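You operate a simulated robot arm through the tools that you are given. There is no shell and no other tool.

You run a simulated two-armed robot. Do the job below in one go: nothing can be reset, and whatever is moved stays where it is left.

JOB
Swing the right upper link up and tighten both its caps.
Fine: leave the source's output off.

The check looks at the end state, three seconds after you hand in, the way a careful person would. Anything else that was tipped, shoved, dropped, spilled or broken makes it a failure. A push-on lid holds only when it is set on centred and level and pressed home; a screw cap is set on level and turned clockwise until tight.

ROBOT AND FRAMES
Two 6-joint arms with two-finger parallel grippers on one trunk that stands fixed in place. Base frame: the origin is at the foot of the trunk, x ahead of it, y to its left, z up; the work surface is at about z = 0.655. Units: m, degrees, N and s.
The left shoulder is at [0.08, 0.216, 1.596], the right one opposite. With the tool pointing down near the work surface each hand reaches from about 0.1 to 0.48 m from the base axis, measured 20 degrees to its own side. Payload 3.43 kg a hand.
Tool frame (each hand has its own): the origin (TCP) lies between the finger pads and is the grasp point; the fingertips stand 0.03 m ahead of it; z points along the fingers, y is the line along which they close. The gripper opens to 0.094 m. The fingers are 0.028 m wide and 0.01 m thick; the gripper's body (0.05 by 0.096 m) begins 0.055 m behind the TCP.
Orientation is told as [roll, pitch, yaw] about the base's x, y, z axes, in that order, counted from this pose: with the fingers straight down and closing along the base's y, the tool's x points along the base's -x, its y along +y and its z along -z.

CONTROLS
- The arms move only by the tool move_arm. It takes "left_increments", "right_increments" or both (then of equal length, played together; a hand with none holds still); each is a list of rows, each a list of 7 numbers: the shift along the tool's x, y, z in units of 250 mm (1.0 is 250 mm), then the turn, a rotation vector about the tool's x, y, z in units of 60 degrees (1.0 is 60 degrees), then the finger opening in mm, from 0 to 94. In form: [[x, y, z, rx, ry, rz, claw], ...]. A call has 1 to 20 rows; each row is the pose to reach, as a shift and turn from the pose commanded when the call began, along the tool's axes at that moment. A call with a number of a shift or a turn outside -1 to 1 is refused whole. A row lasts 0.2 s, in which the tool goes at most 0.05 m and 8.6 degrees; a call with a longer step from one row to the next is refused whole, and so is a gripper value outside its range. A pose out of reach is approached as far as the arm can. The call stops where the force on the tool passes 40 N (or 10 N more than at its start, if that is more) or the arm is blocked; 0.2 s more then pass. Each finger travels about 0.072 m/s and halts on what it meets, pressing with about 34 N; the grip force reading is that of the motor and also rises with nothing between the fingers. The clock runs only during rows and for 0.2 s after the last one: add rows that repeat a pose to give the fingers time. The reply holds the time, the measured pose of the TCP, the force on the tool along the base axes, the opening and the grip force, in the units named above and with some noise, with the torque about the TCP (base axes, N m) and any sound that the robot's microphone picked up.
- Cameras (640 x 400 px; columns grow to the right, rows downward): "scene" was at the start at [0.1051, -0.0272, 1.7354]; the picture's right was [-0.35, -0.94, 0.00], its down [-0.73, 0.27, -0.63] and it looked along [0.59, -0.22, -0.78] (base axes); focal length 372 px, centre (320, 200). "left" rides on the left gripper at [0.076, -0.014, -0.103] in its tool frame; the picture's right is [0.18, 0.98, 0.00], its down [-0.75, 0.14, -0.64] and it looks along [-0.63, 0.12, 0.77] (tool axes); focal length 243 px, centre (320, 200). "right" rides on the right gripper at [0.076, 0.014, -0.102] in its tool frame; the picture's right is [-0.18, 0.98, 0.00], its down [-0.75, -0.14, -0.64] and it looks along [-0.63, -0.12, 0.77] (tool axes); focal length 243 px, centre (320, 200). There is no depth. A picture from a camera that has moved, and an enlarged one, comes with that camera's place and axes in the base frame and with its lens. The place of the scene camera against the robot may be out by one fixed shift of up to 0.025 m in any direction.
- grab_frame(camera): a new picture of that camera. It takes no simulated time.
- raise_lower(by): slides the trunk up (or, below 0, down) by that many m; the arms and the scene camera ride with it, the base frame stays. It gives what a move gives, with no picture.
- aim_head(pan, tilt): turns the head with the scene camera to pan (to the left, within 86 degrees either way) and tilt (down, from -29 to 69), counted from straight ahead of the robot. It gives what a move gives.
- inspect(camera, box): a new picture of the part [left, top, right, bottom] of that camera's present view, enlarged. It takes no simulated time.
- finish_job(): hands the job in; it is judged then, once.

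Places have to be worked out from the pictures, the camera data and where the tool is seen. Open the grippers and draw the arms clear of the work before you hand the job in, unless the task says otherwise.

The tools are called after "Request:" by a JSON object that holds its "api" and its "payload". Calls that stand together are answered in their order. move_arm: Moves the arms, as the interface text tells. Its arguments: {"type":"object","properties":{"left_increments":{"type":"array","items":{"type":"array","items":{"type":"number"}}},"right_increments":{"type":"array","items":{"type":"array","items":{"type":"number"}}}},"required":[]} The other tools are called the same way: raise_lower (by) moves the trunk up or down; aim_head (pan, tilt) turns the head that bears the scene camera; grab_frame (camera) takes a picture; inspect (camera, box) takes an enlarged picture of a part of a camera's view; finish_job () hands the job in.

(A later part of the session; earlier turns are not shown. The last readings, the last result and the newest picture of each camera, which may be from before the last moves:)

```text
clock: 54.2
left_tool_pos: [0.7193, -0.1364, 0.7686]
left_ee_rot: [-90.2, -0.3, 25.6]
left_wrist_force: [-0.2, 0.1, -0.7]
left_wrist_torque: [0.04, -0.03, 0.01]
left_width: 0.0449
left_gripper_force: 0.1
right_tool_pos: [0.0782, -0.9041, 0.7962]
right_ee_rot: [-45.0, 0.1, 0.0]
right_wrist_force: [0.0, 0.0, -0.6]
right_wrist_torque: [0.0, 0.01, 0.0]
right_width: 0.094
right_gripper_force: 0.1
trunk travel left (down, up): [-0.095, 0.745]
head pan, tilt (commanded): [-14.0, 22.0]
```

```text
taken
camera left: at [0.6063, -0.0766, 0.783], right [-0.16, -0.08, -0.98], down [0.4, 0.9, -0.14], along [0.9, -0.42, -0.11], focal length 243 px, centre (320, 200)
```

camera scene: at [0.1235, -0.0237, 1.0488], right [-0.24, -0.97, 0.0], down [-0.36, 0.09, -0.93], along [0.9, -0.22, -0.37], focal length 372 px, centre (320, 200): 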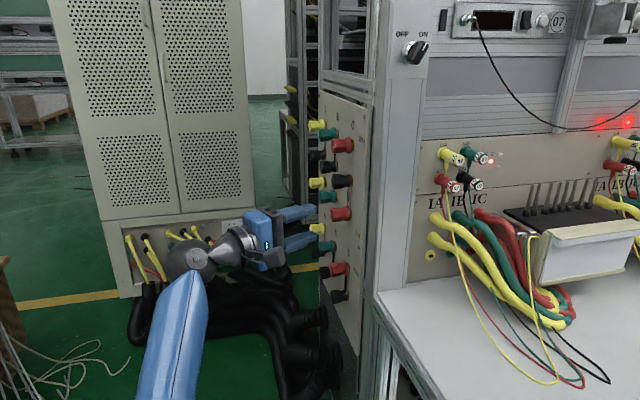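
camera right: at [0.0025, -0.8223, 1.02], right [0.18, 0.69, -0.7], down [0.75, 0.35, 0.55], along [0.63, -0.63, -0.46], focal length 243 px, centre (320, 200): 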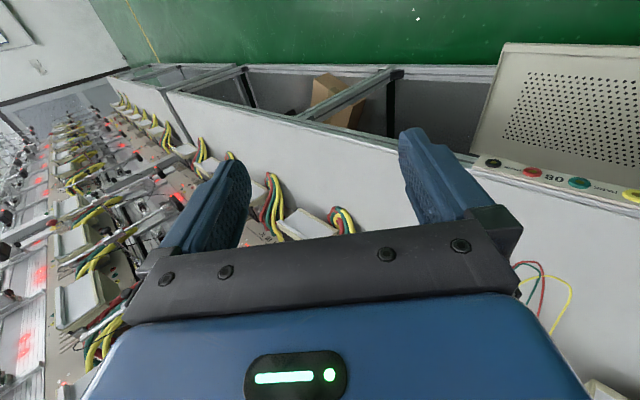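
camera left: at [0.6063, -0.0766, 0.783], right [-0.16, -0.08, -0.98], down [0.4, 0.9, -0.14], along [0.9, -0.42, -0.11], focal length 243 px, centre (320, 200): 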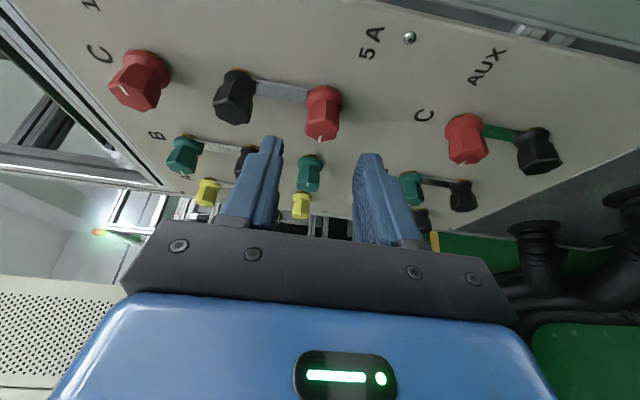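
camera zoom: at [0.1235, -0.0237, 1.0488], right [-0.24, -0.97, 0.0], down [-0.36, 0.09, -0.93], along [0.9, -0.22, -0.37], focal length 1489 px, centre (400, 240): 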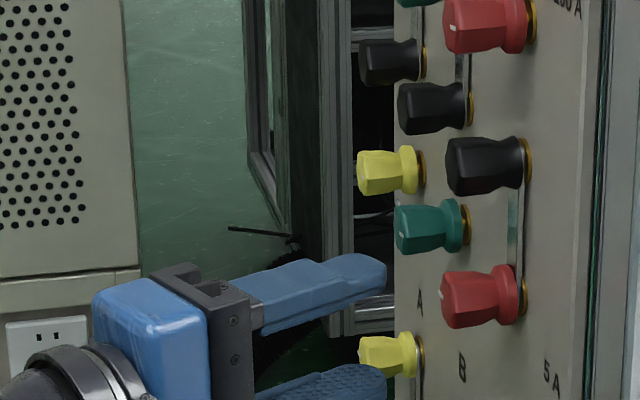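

The hand-camera prediction for the cap face, (321,129), fits what is seen. I zoom to check alignment before going in.

Request:
{"api": "inspect", "payload": {"camera": "left", "box": [270, 75, 366, 135]}}

```text
6.67 times, centred on (318, 105) of left
camera zoom: at [0.6063, -0.0766, 0.783], right [-0.16, -0.08, -0.98], down [0.4, 0.9, -0.14], along [0.9, -0.42, -0.11], focal length 1618 px, centre (333, 833)
```

zoom: 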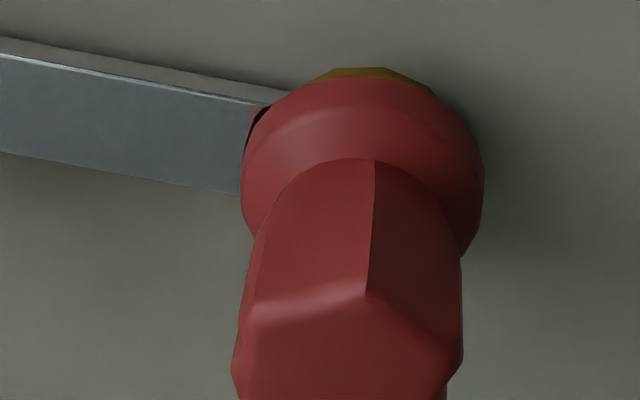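

Alignment is within ~1 mm. I advance 6 cm along the fingers to straddle the 5A cap, still open.

Request:
{"api": "move_arm", "payload": {"left_increments": [[0, 0.002, 0.08, 0, 0, 0, 45], [0, 0.004, 0.16, 0, 0, 0, 45], [0, 0.004, 0.22, 0, 0, 0, 45], [0, 0.004, 0.236, 0, 0, 0, 45]]}}

Request:
{"api": "inspect", "payload": {"camera": "scene", "box": [270, 170, 382, 240]}}

Request:
{"api": "grab_frame", "payload": {"camera": "left"}}

```text
clock: 55.2
left_tool_pos: [0.7442, -0.1903, 0.7686]
left_ee_rot: [-90.2, -0.3, 25.6]
left_wrist_force: [-0.9, 0.9, 0.9]
left_wrist_torque: [0.03, 0.03, 0.04]
left_width: 0.0452
left_gripper_force: 0.1
right_tool_pos: [0.0788, -0.904, 0.7962]
right_ee_rot: [-45.0, 0.0, 0.0]
right_wrist_force: [0.4, -0.4, -0.4]
right_wrist_torque: [0.0, -0.02, 0.0]
right_width: 0.0943
right_gripper_force: 0.1
trunk travel left (down, up): [-0.095, 0.745]
head pan, tilt (commanded): [-14.0, 22.0]
```

```text
5.71 times, centred on (326, 205) of scene
camera zoom: at [0.1236, -0.0233, 1.0488], right [-0.24, -0.97, 0.0], down [-0.36, 0.09, -0.93], along [0.9, -0.22, -0.37], focal length 2127 px, centre (286, 171)
```

zoom: 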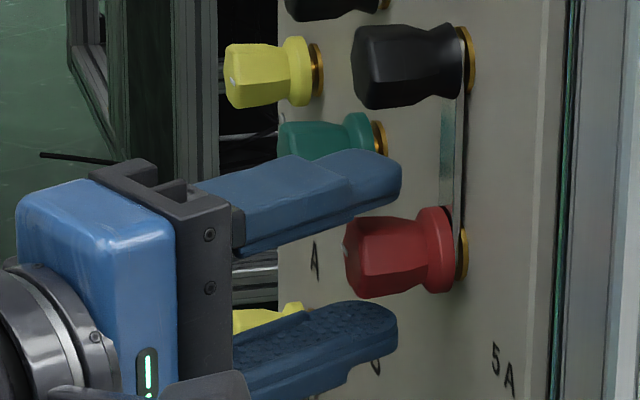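

```text
taken
camera left: at [0.6321, -0.1289, 0.7826], right [-0.16, -0.08, -0.98], down [0.4, 0.9, -0.14], along [0.9, -0.42, -0.11], focal length 243 px, centre (320, 200)
```

left: 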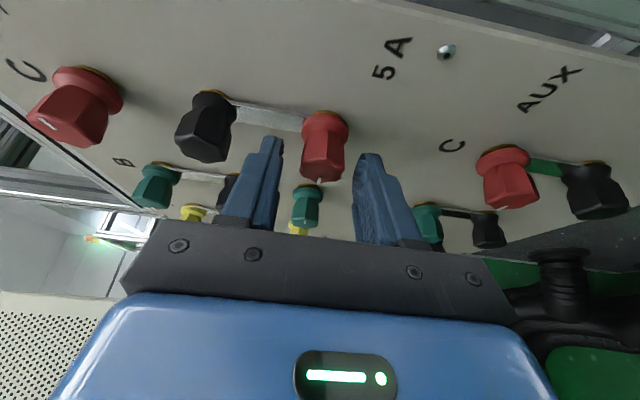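

The fingers straddle the 5A cap well. I close on it and read width and forces.

Request:
{"api": "move_arm", "payload": {"left_increments": [[0, 0, 0, 0, 0, 0, 30], [0, 0, 0, 0, 0, 0, 18], [0, 0, 0, 0, 0, 0, 18]]}}

Request:
{"api": "grab_frame", "payload": {"camera": "left"}}

Request:
{"api": "inspect", "payload": {"camera": "scene", "box": [270, 170, 382, 240]}}

```text
clock: 56.0
left_tool_pos: [0.7451, -0.1905, 0.7669]
left_ee_rot: [-90.2, -0.3, 25.6]
left_wrist_force: [-2.4, 1.1, -5.0]
left_wrist_torque: [0.06, 0.0, 0.03]
left_width: 0.0252
left_gripper_force: 44.5
right_tool_pos: [0.0781, -0.9033, 0.7966]
right_ee_rot: [-45.1, -0.1, 0.0]
right_wrist_force: [-0.3, -0.2, -0.5]
right_wrist_torque: [0.0, 0.01, 0.02]
right_width: 0.094
right_gripper_force: 0.1
trunk travel left (down, up): [-0.095, 0.745]
head pan, tilt (commanded): [-14.0, 22.0]
```

```text
taken
camera left: at [0.6322, -0.1289, 0.7819], right [-0.16, -0.08, -0.98], down [0.4, 0.9, -0.14], along [0.9, -0.42, -0.11], focal length 243 px, centre (320, 200)
```

left: 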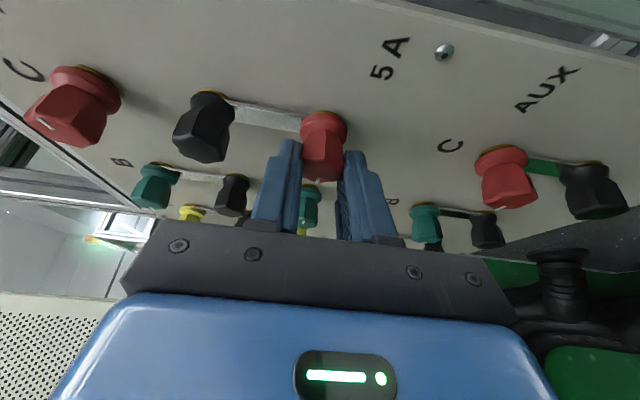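

```text
5.71 times, centred on (326, 205) of scene
camera zoom: at [0.1238, -0.0233, 1.0487], right [-0.24, -0.97, 0.0], down [-0.36, 0.09, -0.93], along [0.9, -0.22, -0.38], focal length 2127 px, centre (286, 171)
```

zoom: 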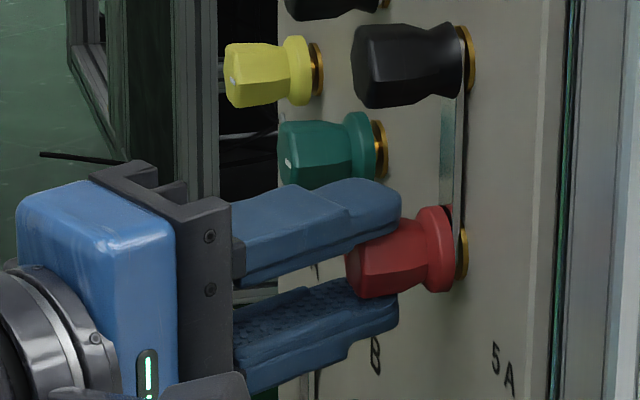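

Firm grip at 25 mm width; the cap centre is about z=0.766. I test-turn it 20° counter-clockwise (rotation about the cap's own axis) and read the torque.

Request:
{"api": "move_arm", "payload": {"left_increments": [[-0.0004, -0.0008, 0.0002, -0.0504, 0, -0.1052, 18], [-0.001, -0.0056, 0.0005, -0.1008, 0, -0.2105, 18], [-0.0022, -0.0096, 0.001, -0.144, 0, -0.3007, 18]]}}

Request:
{"api": "inspect", "payload": {"camera": "scene", "box": [270, 170, 382, 240]}}

```text
clock: 56.8
left_tool_pos: [0.7445, -0.1895, 0.7697]
left_ee_rot: [-81.1, 17.8, 27.0]
left_wrist_force: [-4.8, 1.1, -4.9]
left_wrist_torque: [0.09, 0.07, -0.12]
left_width: 0.0252
left_gripper_force: 45.3
right_tool_pos: [0.0792, -0.9035, 0.7967]
right_ee_rot: [-45.0, 0.0, 0.0]
right_wrist_force: [0.5, -0.2, 0.0]
right_wrist_torque: [0.0, 0.01, 0.02]
right_width: 0.0941
right_gripper_force: 0.0
trunk travel left (down, up): [-0.095, 0.745]
head pan, tilt (commanded): [-14.0, 22.0]
```

```text
5.71 times, centred on (326, 205) of scene
camera zoom: at [0.1238, -0.0233, 1.0487], right [-0.24, -0.97, 0.0], down [-0.36, 0.09, -0.93], along [0.9, -0.22, -0.38], focal length 2127 px, centre (286, 171)
```

zoom: 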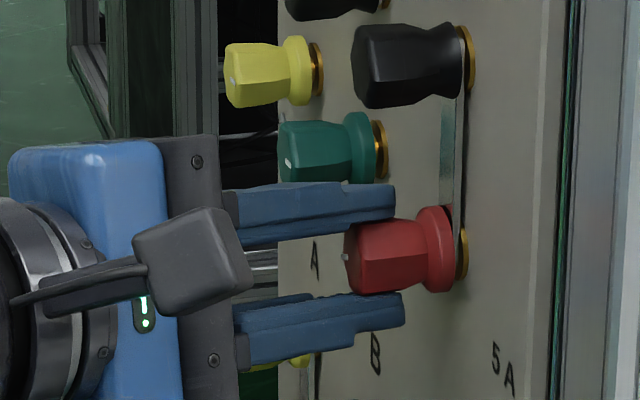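

The cap turned with hardly any torque (0.07 N·m), so it is loose already or nearly so. I turn it 25° more counter-clockwise to give clearance, then open and back out.

Request:
{"api": "move_arm", "payload": {"left_increments": [[-0.0008, -0.0042, 0.0004, -0.045, 0, -0.094, 18], [-0.0015, -0.0085, 0.0008, -0.09, 0, -0.188, 18], [-0.0022, -0.0128, 0.0012, -0.135, 0, -0.282, 18], [-0.003, -0.017, 0.0016, -0.18, 0, -0.3758, 18]]}}

Request:
{"api": "inspect", "payload": {"camera": "scene", "box": [270, 170, 382, 240]}}

```text
clock: 57.8
left_tool_pos: [0.7464, -0.1906, 0.7727]
left_ee_rot: [-66.6, 39.5, 33.9]
left_wrist_force: [-10.9, 4.7, -12.2]
left_wrist_torque: [-0.15, 0.08, -0.75]
left_width: 0.0249
left_gripper_force: 44.6
right_tool_pos: [0.0793, -0.9052, 0.7958]
right_ee_rot: [-45.0, 0.0, 0.0]
right_wrist_force: [-0.3, -0.5, -0.6]
right_wrist_torque: [0.03, 0.01, 0.0]
right_width: 0.094
right_gripper_force: 0.1
trunk travel left (down, up): [-0.095, 0.745]
head pan, tilt (commanded): [-14.0, 22.0]
```

```text
5.71 times, centred on (326, 205) of scene
camera zoom: at [0.1238, -0.0232, 1.0486], right [-0.24, -0.97, 0.0], down [-0.36, 0.09, -0.93], along [0.9, -0.22, -0.38], focal length 2127 px, centre (286, 171)
```

zoom: 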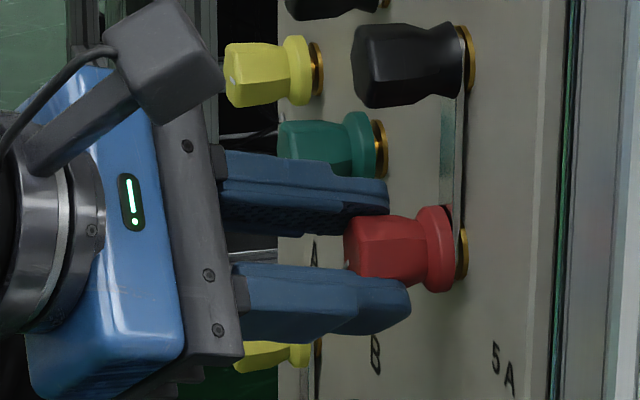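

Small side forces only (the cap turned 45° in total). I open and back straight out along the fingers.

Request:
{"api": "move_arm", "payload": {"left_increments": [[0, 0, 0, 0, 0, 0, 45], [0, 0, 0, 0, 0, 0, 45], [0, 0, -0.08, 0, 0, 0, 45], [0, 0, -0.18, 0, 0, 0, 45], [0, 0, -0.3, 0, 0, 0, 45]]}}

Request:
{"api": "inspect", "payload": {"camera": "scene", "box": [316, 195, 364, 225]}}

Request:
{"api": "grab_frame", "payload": {"camera": "left"}}

```text
clock: 59.0
left_tool_pos: [0.7228, -0.121, 0.7967]
left_ee_rot: [-66.8, 39.4, 33.8]
left_wrist_force: [0.4, -0.3, -0.2]
left_wrist_torque: [0.01, 0.0, 0.0]
left_width: 0.045
left_gripper_force: 0.1
right_tool_pos: [0.0789, -0.9041, 0.7977]
right_ee_rot: [-45.0, 0.0, 0.0]
right_wrist_force: [1.5, 0.9, 0.3]
right_wrist_torque: [0.02, -0.01, 0.01]
right_width: 0.0937
right_gripper_force: 0.0
trunk travel left (down, up): [-0.095, 0.745]
head pan, tilt (commanded): [-14.0, 22.0]
```

```text
13.33 times, centred on (340, 210) of scene
camera zoom: at [0.1235, -0.0228, 1.0488], right [-0.24, -0.97, 0.0], down [-0.36, 0.09, -0.93], along [0.9, -0.22, -0.37], focal length 4963 px, centre (53, 67)
```

zoom: 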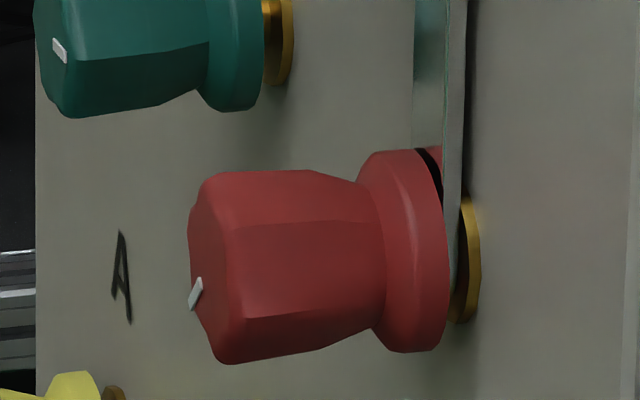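

```text
taken
camera left: at [0.6541, -0.0599, 0.8873], right [-0.81, -0.08, -0.58], down [0.19, 0.9, -0.38], along [0.56, -0.42, -0.72], focal length 243 px, centre (320, 200)
```

left: 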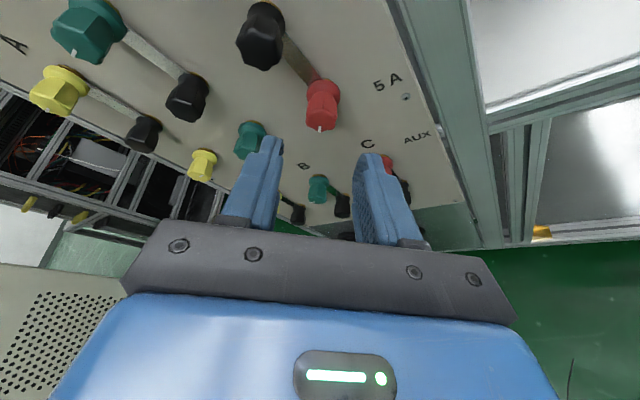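

The index mark has turned about 45° counter-clockwise as meant. I look closely at the link end from this new angle.

Request:
{"api": "inspect", "payload": {"camera": "left", "box": [272, 40, 368, 100]}}

Request:
{"api": "inspect", "payload": {"camera": "left", "box": [220, 0, 380, 130]}}

```text
6.67 times, centred on (320, 70) of left
camera zoom: at [0.6541, -0.0599, 0.8873], right [-0.81, -0.08, -0.58], down [0.19, 0.9, -0.38], along [0.56, -0.42, -0.72], focal length 1618 px, centre (320, 1067)
```

zoom: 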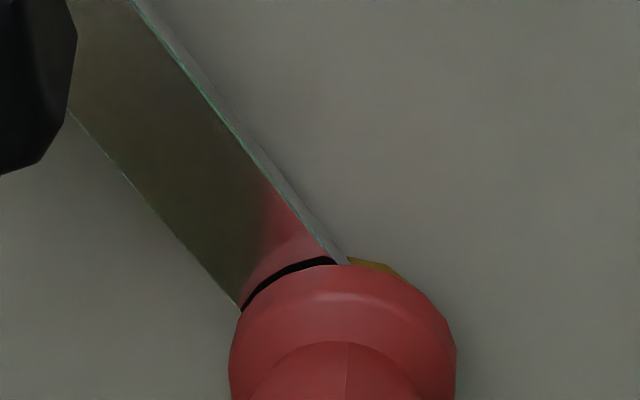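

```text
3.08 times, centred on (300, 65) of left
camera zoom: at [0.6541, -0.0599, 0.8873], right [-0.81, -0.08, -0.58], down [0.19, 0.9, -0.38], along [0.56, -0.42, -0.72], focal length 746 px, centre (382, 615)
```

zoom: 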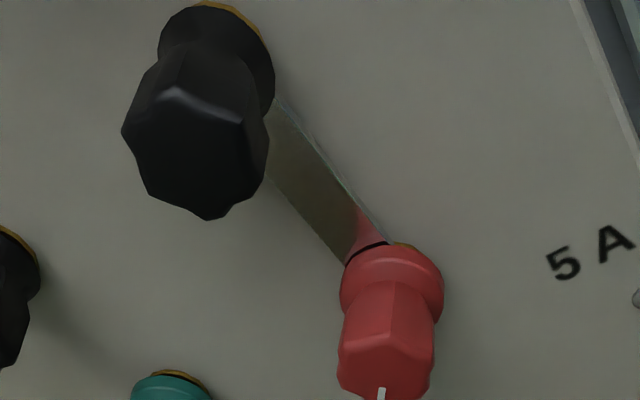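

The flange mirrors in the shiny link with a small dark gap, so the 5A cap is indeed loose. I want to see how the link end fits the stud (slot side), so I zoom strongly on the B and A links and on C from the side.

Request:
{"api": "inspect", "payload": {"camera": "scene", "box": [330, 126, 354, 141]}}

Request:
{"api": "inspect", "payload": {"camera": "scene", "box": [318, 116, 342, 131]}}

Request:
{"api": "inspect", "payload": {"camera": "scene", "box": [340, 205, 364, 220]}}

Request:
{"api": "inspect", "payload": {"camera": "scene", "box": [340, 173, 364, 188]}}

Request:
{"api": "inspect", "payload": {"camera": "scene", "box": [340, 136, 364, 151]}}

```text
16.00 times, centred on (342, 134) of scene
camera zoom: at [0.1235, -0.0228, 1.0488], right [-0.24, -0.97, 0.0], down [-0.36, 0.09, -0.93], along [0.9, -0.22, -0.37], focal length 5955 px, centre (-32, 1264)
```

zoom: 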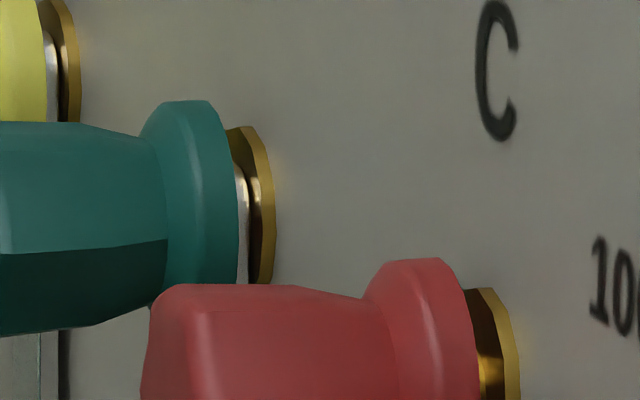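

```text
16.00 times, centred on (330, 124) of scene
camera zoom: at [0.1235, -0.0228, 1.0488], right [-0.24, -0.97, 0.0], down [-0.36, 0.09, -0.93], along [0.9, -0.22, -0.37], focal length 5955 px, centre (160, 1424)
```

zoom: 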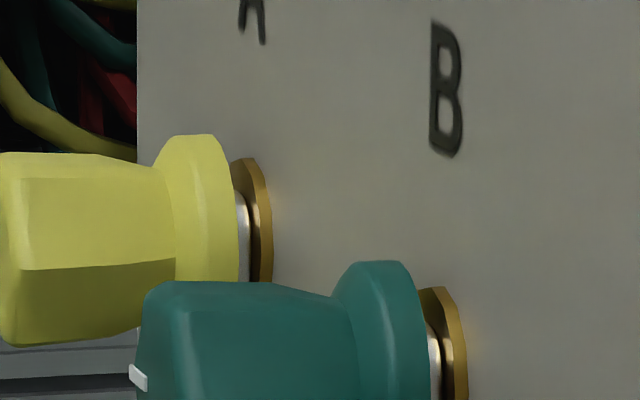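

```text
16.00 times, centred on (352, 212) of scene
camera zoom: at [0.1235, -0.0228, 1.0488], right [-0.24, -0.97, 0.0], down [-0.36, 0.09, -0.93], along [0.9, -0.22, -0.37], focal length 5955 px, centre (-192, 0)
```

zoom: 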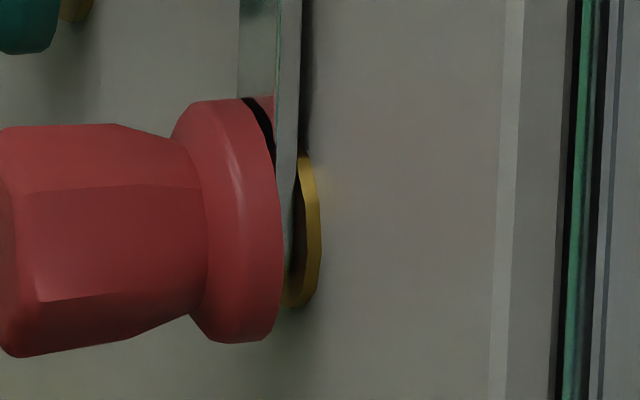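

```text
16.00 times, centred on (352, 180) of scene
camera zoom: at [0.1235, -0.0228, 1.0488], right [-0.24, -0.97, 0.0], down [-0.36, 0.09, -0.93], along [0.9, -0.22, -0.37], focal length 5955 px, centre (-192, 512)
```

zoom: 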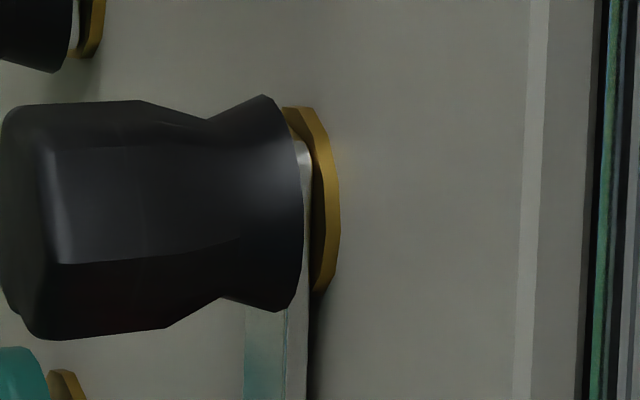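

```text
16.00 times, centred on (352, 144) of scene
camera zoom: at [0.1235, -0.0228, 1.0488], right [-0.24, -0.97, 0.0], down [-0.36, 0.09, -0.93], along [0.9, -0.22, -0.37], focal length 5955 px, centre (-192, 1104)
```

zoom: 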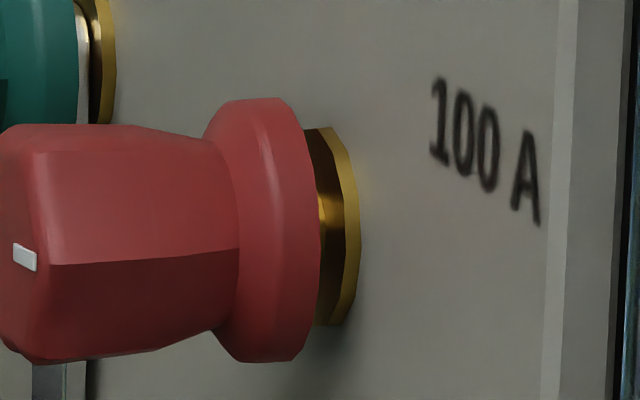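

I compare with the B link's green cap (known set) in the hand camera for a gap between flange and link.

Request:
{"api": "inspect", "payload": {"camera": "left", "box": [50, 0, 210, 100]}}

Request:
{"api": "inspect", "payload": {"camera": "left", "box": [80, 5, 144, 45]}}

Request:
{"api": "inspect", "payload": {"camera": "left", "box": [240, 25, 304, 65]}}

```text
4.00 times, centred on (130, 50) of left
camera zoom: at [0.6541, -0.0599, 0.8873], right [-0.81, -0.08, -0.58], down [0.19, 0.9, -0.38], along [0.56, -0.42, -0.72], focal length 970 px, centre (1080, 800)
```

zoom: 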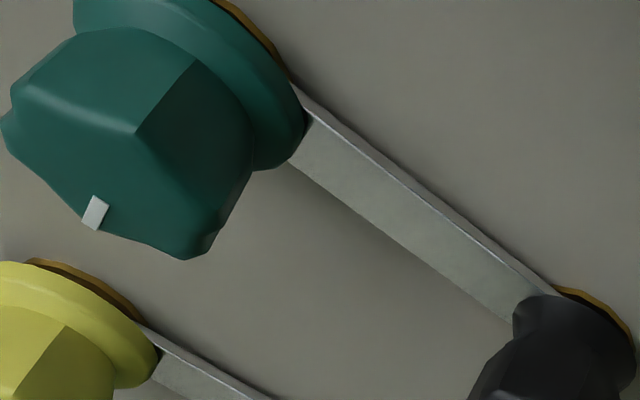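

```text
10.00 times, centred on (112, 25) of left
camera zoom: at [0.6541, -0.0599, 0.8873], right [-0.81, -0.08, -0.58], down [0.19, 0.9, -0.38], along [0.56, -0.42, -0.72], focal length 2426 px, centre (2400, 1950)
```

zoom: 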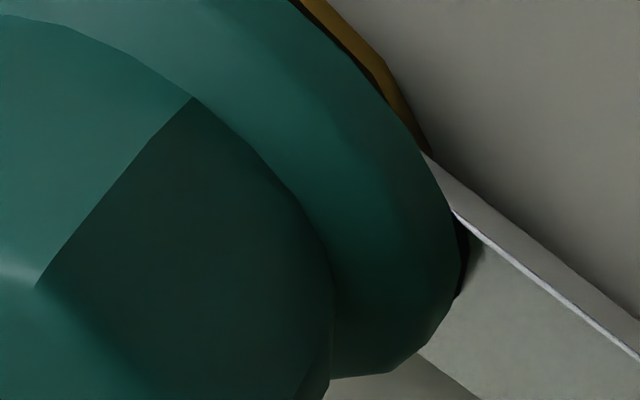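

```text
10.00 times, centred on (272, 45) of left
camera zoom: at [0.6541, -0.0599, 0.8873], right [-0.81, -0.08, -0.58], down [0.19, 0.9, -0.38], along [0.56, -0.42, -0.72], focal length 2426 px, centre (800, 1750)
```

zoom: 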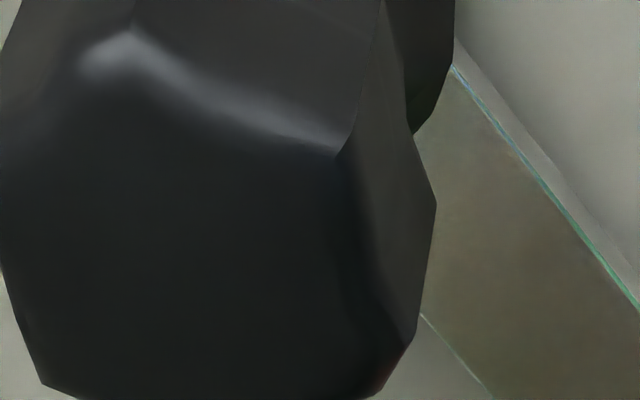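

No visible difference, so looks alone won't tell tightness. I'll simply try swinging the link gently: I rotate the hand back level, close the fingers, and place them to the +x side of the link, still clear of the panel.

Request:
{"api": "move_arm", "payload": {"left_increments": [[-0.018, -0.02, 0.008, 0.054, 0, 0.1128, 20], [-0.036, -0.04, 0.016, 0.108, 0, 0.2255, 0], [-0.054, -0.06, 0.024, 0.162, 0, 0.3383, 0], [-0.073, -0.079, 0.032, 0.216, 0, 0.451, 0], [-0.091, -0.099, 0.04, 0.27, 0, 0.5638, 0], [-0.109, -0.119, 0.048, 0.324, 0, 0.6765, 0], [-0.109, -0.119, 0.048, 0.324, 0, 0.6765, 0]]}}

Request:
{"api": "grab_frame", "payload": {"camera": "left"}}

Request:
{"api": "inspect", "payload": {"camera": "scene", "box": [250, 140, 394, 230]}}

```text
clock: 60.6
left_tool_pos: [0.7663, -0.1205, 0.7974]
left_ee_rot: [-90.3, -0.5, 25.6]
left_wrist_force: [0.1, 0.0, -0.2]
left_wrist_torque: [0.03, 0.03, 0.02]
left_width: 0.0001
left_gripper_force: 33.1
right_tool_pos: [0.0796, -0.9042, 0.797]
right_ee_rot: [-44.9, 0.0, 0.0]
right_wrist_force: [0.2, -0.4, 0.5]
right_wrist_torque: [0.01, 0.01, -0.03]
right_width: 0.094
right_gripper_force: 0.0
trunk travel left (down, up): [-0.095, 0.745]
head pan, tilt (commanded): [-14.0, 22.0]
```

```text
taken
camera left: at [0.6541, -0.0598, 0.8118], right [-0.16, -0.08, -0.98], down [0.4, 0.9, -0.14], along [0.9, -0.42, -0.11], focal length 243 px, centre (320, 200)
```

left: 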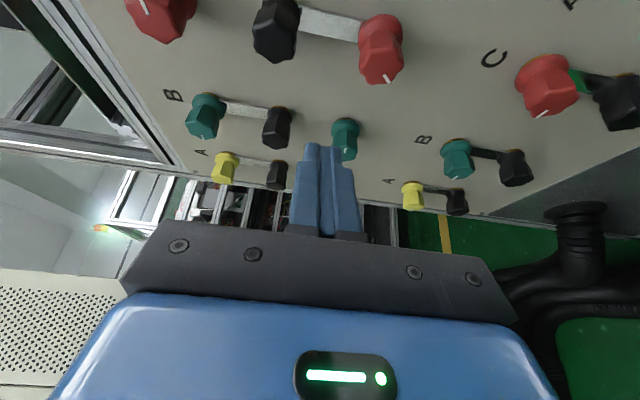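

```text
4.44 times, centred on (322, 185) of scene
camera zoom: at [0.1235, -0.0233, 1.0488], right [-0.24, -0.97, 0.0], down [-0.36, 0.09, -0.93], along [0.9, -0.22, -0.37], focal length 1654 px, centre (311, 267)
```

zoom: 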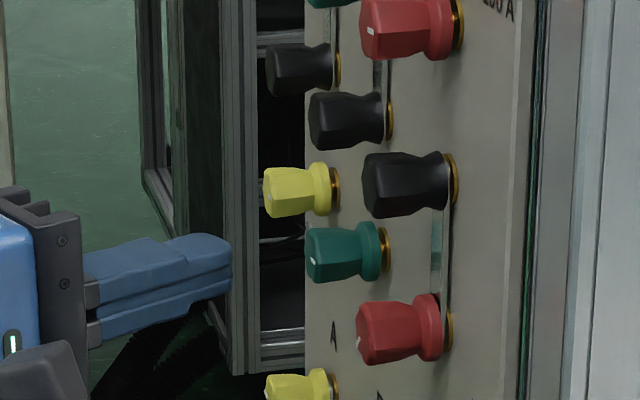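

Fingers are closed and level. I bring the tip down beside the link on its +x side, slowly near the end, watching for contact with the panel.

Request:
{"api": "move_arm", "payload": {"left_increments": [[0.026, 0, 0.09, 0, 0, 0, 0], [0.052, 0, 0.18, 0, 0, 0, 0], [0.078, 0, 0.271, 0, 0, 0, 0], [0.083, 0, 0.282, 0, 0, 0, 0], [0.088, 0, 0.293, 0, 0, 0, 0], [0.092, 0, 0.3, 0, 0, 0, 0], [0.094, 0, 0.304, 0, 0, 0, 0], [0.096, 0, 0.3075, 0, 0, 0, 0]]}}

Request:
{"api": "inspect", "payload": {"camera": "scene", "box": [290, 160, 386, 220]}}

Request:
{"api": "grab_frame", "payload": {"camera": "left"}}

```text
clock: 62.4
left_tool_pos: [0.7783, -0.2003, 0.797]
left_ee_rot: [-90.3, -0.3, 25.7]
left_wrist_force: [0.1, -0.3, -0.2]
left_wrist_torque: [0.04, 0.01, 0.02]
left_width: 0.0002
left_gripper_force: 33.2
right_tool_pos: [0.0786, -0.9052, 0.7965]
right_ee_rot: [-45.0, -0.1, -0.1]
right_wrist_force: [-0.8, 0.3, -0.1]
right_wrist_torque: [0.01, 0.02, -0.01]
right_width: 0.0941
right_gripper_force: 0.1
trunk travel left (down, up): [-0.095, 0.745]
head pan, tilt (commanded): [-14.0, 22.0]
```

```text
6.67 times, centred on (338, 190) of scene
camera zoom: at [0.1236, -0.0233, 1.0488], right [-0.24, -0.97, 0.0], down [-0.36, 0.09, -0.93], along [0.9, -0.22, -0.37], focal length 2481 px, centre (200, 267)
```

zoom: 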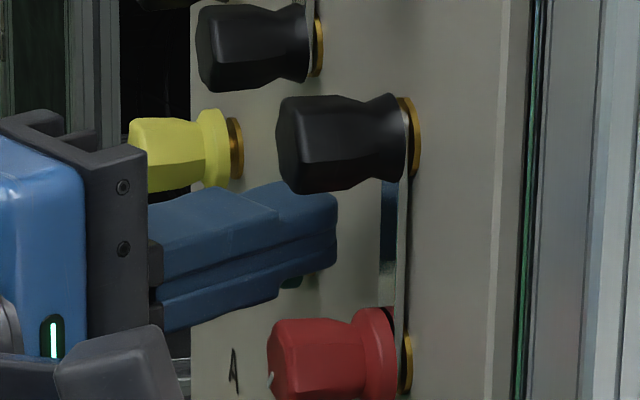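

```text
taken
camera left: at [0.6656, -0.1397, 0.8118], right [-0.16, -0.08, -0.98], down [0.4, 0.9, -0.14], along [0.9, -0.42, -0.11], focal length 243 px, centre (320, 200)
```

left: 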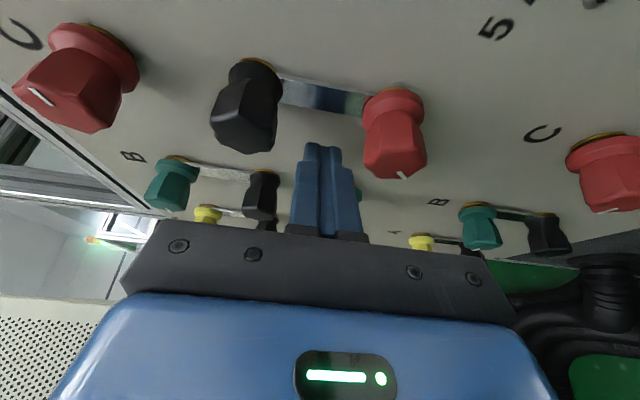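

From this view the fingertips are rounded, so a flat finger face is better for pushing sideways. I back off 5 cm and roll the hand 90° about its axis so the fingers' flat sides face ±x.

Request:
{"api": "move_arm", "payload": {"left_increments": [[0, 0, -0.1, 0, 0, 0, 0], [0, 0, -0.2, 0, 0, 0.125, 0], [0, 0, -0.2, 0, 0, 0.25, 0], [0, 0, -0.2, 0, 0, 0.375, 0], [0, 0, -0.2, 0, 0, 0.5, 0], [0, 0, -0.2, 0, 0, 0.625, 0], [0, 0, -0.2, 0, 0, 0.75, 0], [0, 0, -0.2, 0, 0, 0.875, 0], [0, 0, -0.2, 0, 0, 1.0, 0]]}}

Request:
{"api": "move_arm", "payload": {"left_increments": [[0, 0, 0, 0, 0, 0.125, 0], [0, 0, 0, 0, 0, 0.25, 0], [0, 0, 0, 0, 0, 0.375, 0], [0, 0, 0, 0, 0, 0.5, 0]]}}

Request:
{"api": "grab_frame", "payload": {"camera": "left"}}

Request:
{"api": "inspect", "payload": {"camera": "scene", "box": [250, 140, 394, 230]}}

```text
clock: 64.4
left_tool_pos: [0.7567, -0.1563, 0.7967]
left_ee_rot: [-90.4, -60.6, 25.9]
left_wrist_force: [0.4, 1.3, -0.9]
left_wrist_torque: [-0.01, 0.02, -0.02]
left_width: 0.0001
left_gripper_force: 33.0
right_tool_pos: [0.0771, -0.9044, 0.7966]
right_ee_rot: [-45.1, 0.1, 0.0]
right_wrist_force: [0.4, -0.2, 0.0]
right_wrist_torque: [0.0, -0.02, 0.01]
right_width: 0.0939
right_gripper_force: 0.2
trunk travel left (down, up): [-0.095, 0.745]
head pan, tilt (commanded): [-14.0, 22.0]
```

```text
clock: 65.4
left_tool_pos: [0.7552, -0.1546, 0.7968]
left_ee_rot: [113.1, -89.5, -177.4]
left_wrist_force: [-0.2, 0.4, -0.1]
left_wrist_torque: [0.0, 0.02, 0.02]
left_width: 0.0
left_gripper_force: 32.6
right_tool_pos: [0.0785, -0.9033, 0.7968]
right_ee_rot: [-45.0, -0.1, 0.0]
right_wrist_force: [0.8, -0.5, 0.1]
right_wrist_torque: [0.01, 0.04, 0.05]
right_width: 0.0943
right_gripper_force: 0.1
trunk travel left (down, up): [-0.095, 0.745]
head pan, tilt (commanded): [-14.0, 22.0]
```

```text
taken
camera left: at [0.7004, -0.0678, 0.7217], right [0.89, 0.42, -0.18], down [-0.16, 0.64, 0.75], along [0.43, -0.64, 0.63], focal length 243 px, centre (320, 200)
```

left: 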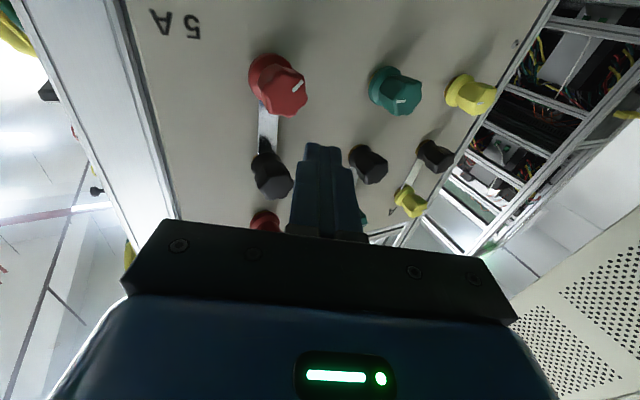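

```text
4.44 times, centred on (322, 185) of scene
camera zoom: at [0.1236, -0.0233, 1.0488], right [-0.24, -0.97, 0.0], down [-0.36, 0.09, -0.93], along [0.9, -0.22, -0.37], focal length 1654 px, centre (311, 267)
```

zoom: 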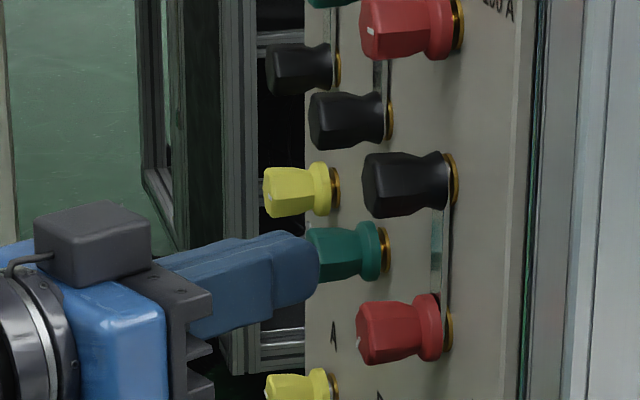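

The hand camera now sees the link from below, with 5A above and black below it in the picture. I bring the closed fingers in on the link's +x side, level with the middle of its free span.

Request:
{"api": "move_arm", "payload": {"left_increments": [[-0.006, -0.001, 0.078, 0, 0, 0, 0], [-0.013, -0.002, 0.156, 0, 0, 0, 0], [-0.013, -0.0106, 0.174, 0, 0, 0, 0], [-0.013, -0.0158, 0.1849, 0, 0, 0, 0], [-0.013, -0.0193, 0.1921, 0, 0, 0, 0], [-0.013, -0.0219, 0.1975, 0, 0, 0, 0]]}}

Request:
{"api": "grab_frame", "payload": {"camera": "left"}}

Request:
{"api": "inspect", "payload": {"camera": "scene", "box": [290, 160, 386, 220]}}

```text
clock: 66.8
left_tool_pos: [0.7715, -0.2027, 0.8007]
left_ee_rot: [118.0, -89.6, 177.6]
left_wrist_force: [-0.5, 0.4, 0.1]
left_wrist_torque: [-0.02, 0.02, 0.03]
left_width: 0.0
left_gripper_force: 32.8
right_tool_pos: [0.0779, -0.9036, 0.7971]
right_ee_rot: [-45.0, 0.0, 0.0]
right_wrist_force: [0.1, 0.4, -0.8]
right_wrist_torque: [-0.01, 0.02, 0.03]
right_width: 0.0938
right_gripper_force: 0.1
trunk travel left (down, up): [-0.095, 0.745]
head pan, tilt (commanded): [-14.0, 22.0]
```

```text
taken
camera left: at [0.7167, -0.1153, 0.725], right [0.89, 0.42, -0.18], down [-0.15, 0.64, 0.75], along [0.43, -0.64, 0.63], focal length 243 px, centre (320, 200)
```

left: 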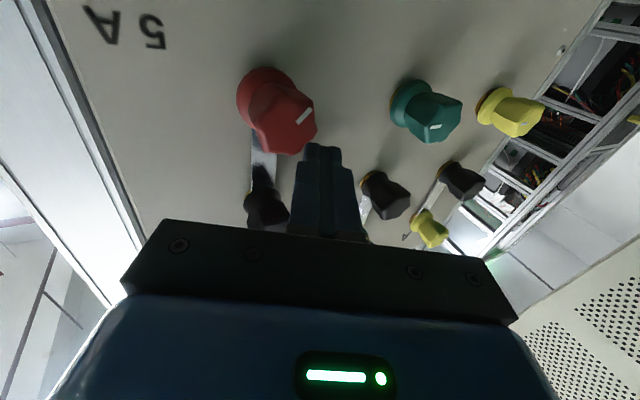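

```text
6.67 times, centred on (338, 190) of scene
camera zoom: at [0.1236, -0.0233, 1.0488], right [-0.24, -0.97, 0.0], down [-0.36, 0.09, -0.93], along [0.9, -0.22, -0.37], focal length 2481 px, centre (200, 267)
```

zoom: 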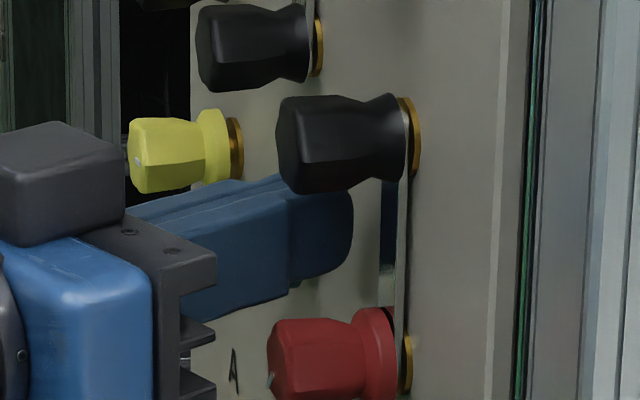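

No contact yet. The view suggests the tip is still several millimetres off the panel, so I creep in 1 mm per row.

Request:
{"api": "move_arm", "payload": {"left_increments": [[0, -0.0017, 0.0036, 0, 0, 0, 0], [0, -0.0035, 0.0072, 0, 0, 0, 0], [0, -0.0052, 0.0108, 0, 0, 0, 0], [0, -0.0069, 0.0144, 0, 0, 0, 0]]}}

Request:
{"api": "inspect", "payload": {"camera": "scene", "box": [316, 170, 364, 200]}}

```text
clock: 67.8
left_tool_pos: [0.7725, -0.2064, 0.8013]
left_ee_rot: [120.2, -89.6, 175.5]
left_wrist_force: [0.4, 0.3, -0.6]
left_wrist_torque: [0.03, 0.02, 0.0]
left_width: 0.0002
left_gripper_force: 33.5
right_tool_pos: [0.0796, -0.9041, 0.7967]
right_ee_rot: [-45.0, 0.0, 0.0]
right_wrist_force: [-0.7, -0.8, 0.3]
right_wrist_torque: [-0.01, -0.05, 0.04]
right_width: 0.094
right_gripper_force: 0.1
trunk travel left (down, up): [-0.095, 0.745]
head pan, tilt (commanded): [-14.0, 22.0]
```

```text
13.33 times, centred on (340, 185) of scene
camera zoom: at [0.1236, -0.0233, 1.0488], right [-0.24, -0.97, 0.0], down [-0.36, 0.09, -0.93], along [0.9, -0.22, -0.37], focal length 4963 px, centre (53, 400)
```

zoom: 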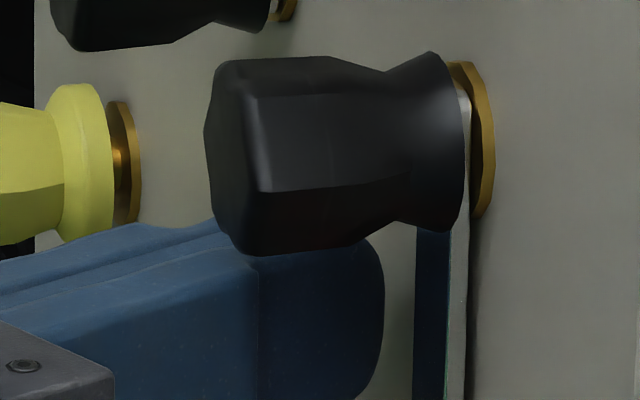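

By the picture the tip is still ~1.6 mm above the link's front face. I advance 3.5 mm more in small steps.

Request:
{"api": "move_arm", "payload": {"left_increments": [[0, -0.0017, 0.0036, 0, 0, 0, 0], [0, -0.0035, 0.0072, 0, 0, 0, 0], [0, -0.0052, 0.0108, 0, 0, 0, 0], [0, -0.0061, 0.0126, 0, 0, 0, 0]]}}

Request:
{"api": "inspect", "payload": {"camera": "scene", "box": [316, 170, 364, 200]}}

Request:
{"api": "inspect", "payload": {"camera": "left", "box": [220, 60, 380, 230]}}

```text
clock: 68.8
left_tool_pos: [0.7733, -0.2094, 0.8012]
left_ee_rot: [121.4, -89.6, 174.2]
left_wrist_force: [-0.2, 0.0, 0.2]
left_wrist_torque: [0.01, 0.0, -0.01]
left_width: 0.0
left_gripper_force: 33.0
right_tool_pos: [0.0785, -0.9044, 0.7965]
right_ee_rot: [-45.0, 0.0, 0.1]
right_wrist_force: [-0.2, -0.1, -0.1]
right_wrist_torque: [-0.03, 0.0, -0.01]
right_width: 0.094
right_gripper_force: 0.0
trunk travel left (down, up): [-0.095, 0.745]
head pan, tilt (commanded): [-14.0, 22.0]
```

```text
13.33 times, centred on (340, 185) of scene
camera zoom: at [0.1236, -0.0233, 1.0488], right [-0.24, -0.97, 0.0], down [-0.36, 0.09, -0.93], along [0.9, -0.22, -0.37], focal length 4963 px, centre (53, 400)
```

zoom: 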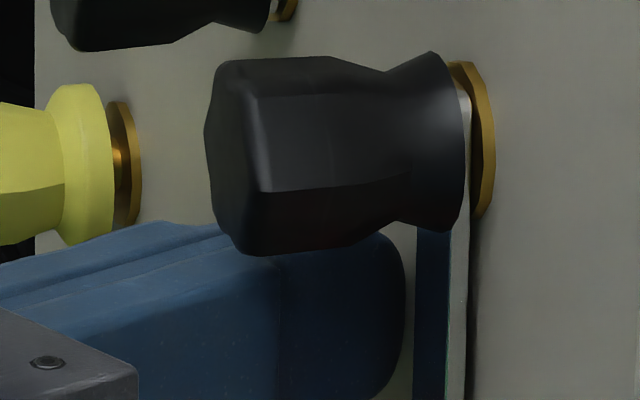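

```text
2.35 times, centred on (300, 145) of left
camera zoom: at [0.7168, -0.1222, 0.7251], right [0.89, 0.42, -0.18], down [-0.15, 0.64, 0.75], along [0.43, -0.64, 0.63], focal length 571 px, centre (367, 329)
```

zoom: 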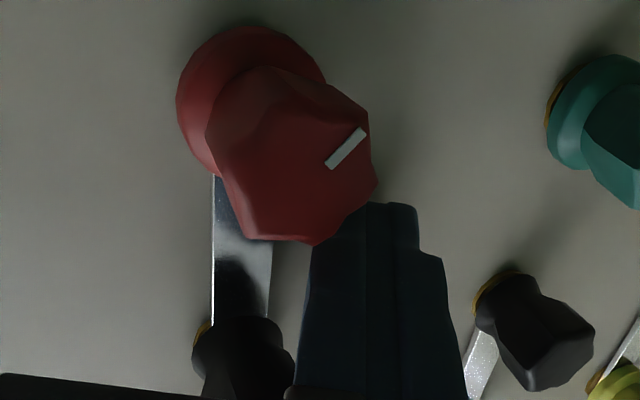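

The tip is now about 1.6 mm deeper than the link's front face, so it can push its edge. I go 1 mm deeper and move toward −x 10 mm to reach the link edge.

Request:
{"api": "move_arm", "payload": {"left_increments": [[0, -0.0089, 0.0001, 0, 0, 0, 0], [0, -0.0161, -0.0033, 0, 0, 0, 0], [0, -0.0233, -0.0068, 0, 0, 0, 0], [0, -0.0306, -0.0102, 0, 0, 0, 0], [0, -0.0378, -0.0137, 0, 0, 0, 0]]}}

Request:
{"api": "inspect", "payload": {"camera": "left", "box": [220, 60, 380, 230]}}

Request:
{"api": "inspect", "payload": {"camera": "scene", "box": [316, 170, 364, 200]}}

```text
clock: 70.0
left_tool_pos: [0.7627, -0.2112, 0.7998]
left_ee_rot: [128.6, -89.7, 167.0]
left_wrist_force: [4.4, 4.3, -0.1]
left_wrist_torque: [0.03, 0.01, 0.17]
left_width: 0.0002
left_gripper_force: 32.8
right_tool_pos: [0.078, -0.9031, 0.7963]
right_ee_rot: [-45.0, 0.0, 0.1]
right_wrist_force: [0.3, -0.5, 0.1]
right_wrist_torque: [-0.01, 0.0, -0.02]
right_width: 0.0939
right_gripper_force: 0.0
trunk travel left (down, up): [-0.095, 0.745]
head pan, tilt (commanded): [-14.0, 22.0]
```

```text
2.35 times, centred on (300, 145) of left
camera zoom: at [0.7072, -0.1224, 0.7244], right [0.89, 0.42, -0.18], down [-0.15, 0.64, 0.75], along [0.43, -0.64, 0.63], focal length 571 px, centre (367, 329)
```

zoom: 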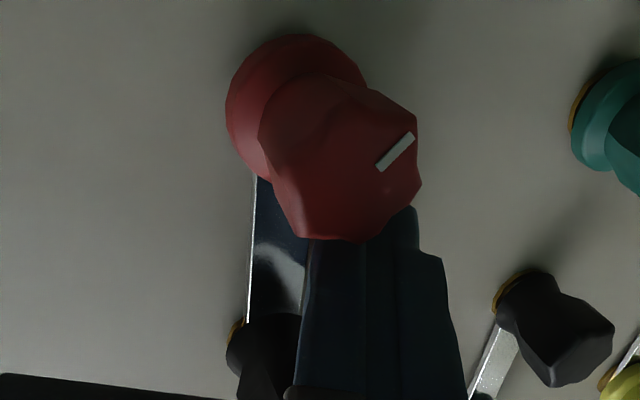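

```text
13.33 times, centred on (340, 185) of scene
camera zoom: at [0.1242, -0.0227, 1.0487], right [-0.24, -0.97, 0.0], down [-0.36, 0.09, -0.93], along [0.9, -0.22, -0.38], focal length 4963 px, centre (53, 400)
```

zoom: 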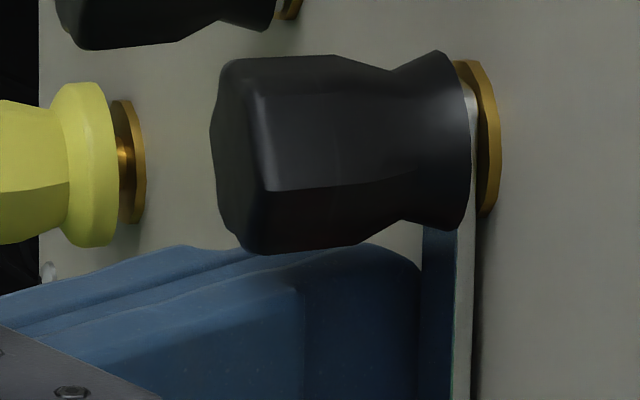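

Contact with the link edge (4 N). I push on another 6 mm toward −x and see whether the link yields.

Request:
{"api": "move_arm", "payload": {"left_increments": [[0, -0.0072, -0.0035, 0, 0, 0, 0], [0, -0.0144, -0.0069, 0, 0, 0, 0], [0, -0.0216, -0.0104, 0, 0, 0, 0]]}}

Request:
{"api": "inspect", "payload": {"camera": "left", "box": [220, 60, 380, 230]}}

Request:
{"api": "inspect", "payload": {"camera": "scene", "box": [300, 165, 380, 215]}}

```text
clock: 70.8
left_tool_pos: [0.7575, -0.2101, 0.8001]
left_ee_rot: [130.8, -89.7, 164.7]
left_wrist_force: [5.6, 6.4, -0.2]
left_wrist_torque: [0.04, -0.01, 0.21]
left_width: 0.0001
left_gripper_force: 33.3
right_tool_pos: [0.079, -0.9035, 0.7969]
right_ee_rot: [-45.2, 0.0, 0.0]
right_wrist_force: [-0.4, 0.4, -0.5]
right_wrist_torque: [0.0, -0.01, -0.01]
right_width: 0.0939
right_gripper_force: 0.1
trunk travel left (down, up): [-0.095, 0.745]
head pan, tilt (commanded): [-14.0, 22.0]
```

```text
2.35 times, centred on (300, 145) of left
camera zoom: at [0.7014, -0.1224, 0.7241], right [0.89, 0.42, -0.18], down [-0.15, 0.64, 0.75], along [0.43, -0.64, 0.63], focal length 571 px, centre (367, 329)
```

zoom: 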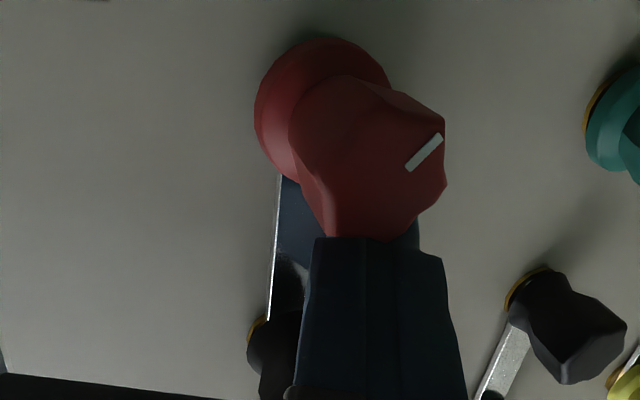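

```text
8.00 times, centred on (340, 190) of scene
camera zoom: at [0.1244, -0.0225, 1.0487], right [-0.24, -0.97, 0.0], down [-0.36, 0.09, -0.93], along [0.9, -0.22, -0.38], focal length 2978 px, centre (160, 280)
```

zoom: 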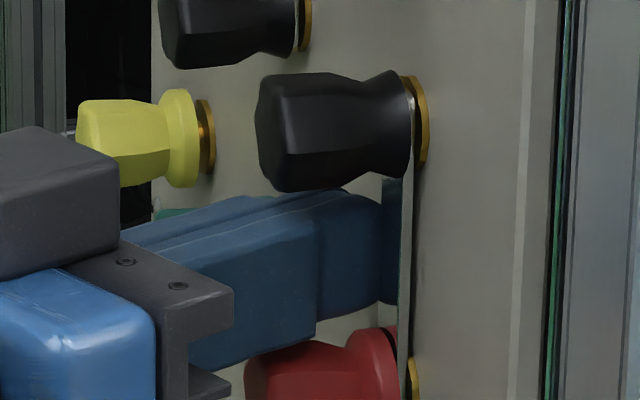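

The link seems to have shifted slightly (~2 mm at its end) with only ~8 N. I push another 4 mm to see whether it keeps turning or is blocked.

Request:
{"api": "move_arm", "payload": {"left_increments": [[0, -0.0072, -0.0035, 0, 0, 0, 0], [0, -0.0144, -0.0069, 0, 0, 0, 0]]}}

Request:
{"api": "inspect", "payload": {"camera": "left", "box": [220, 60, 380, 230]}}

Request:
{"api": "inspect", "payload": {"camera": "scene", "box": [300, 165, 380, 215]}}

```text
clock: 71.4
left_tool_pos: [0.7561, -0.21, 0.7991]
left_ee_rot: [144.0, -89.6, 152.1]
left_wrist_force: [35.7, -5.1, 9.3]
left_wrist_torque: [-0.17, 0.42, 0.88]
left_width: 0.0
left_gripper_force: 32.8
right_tool_pos: [0.0808, -0.9044, 0.7972]
right_ee_rot: [-45.0, 0.2, 0.0]
right_wrist_force: [-0.6, -0.2, 0.5]
right_wrist_torque: [-0.02, 0.03, -0.01]
right_width: 0.0939
right_gripper_force: 0.0
trunk travel left (down, up): [-0.095, 0.745]
head pan, tilt (commanded): [-14.0, 22.0]
```

```text
2.35 times, centred on (300, 145) of left
camera zoom: at [0.7, -0.1227, 0.7237], right [0.89, 0.43, -0.18], down [-0.16, 0.64, 0.75], along [0.44, -0.64, 0.64], focal length 571 px, centre (367, 329)
```

zoom: 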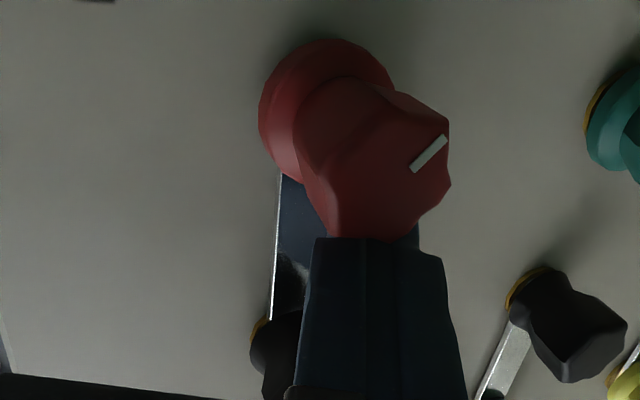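

```text
8.00 times, centred on (340, 190) of scene
camera zoom: at [0.1276, -0.0238, 1.0485], right [-0.24, -0.97, 0.0], down [-0.37, 0.09, -0.93], along [0.9, -0.22, -0.38], focal length 2978 px, centre (160, 280)
```

zoom: 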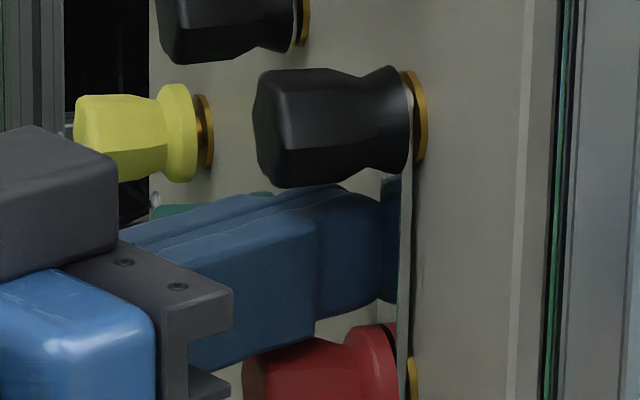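

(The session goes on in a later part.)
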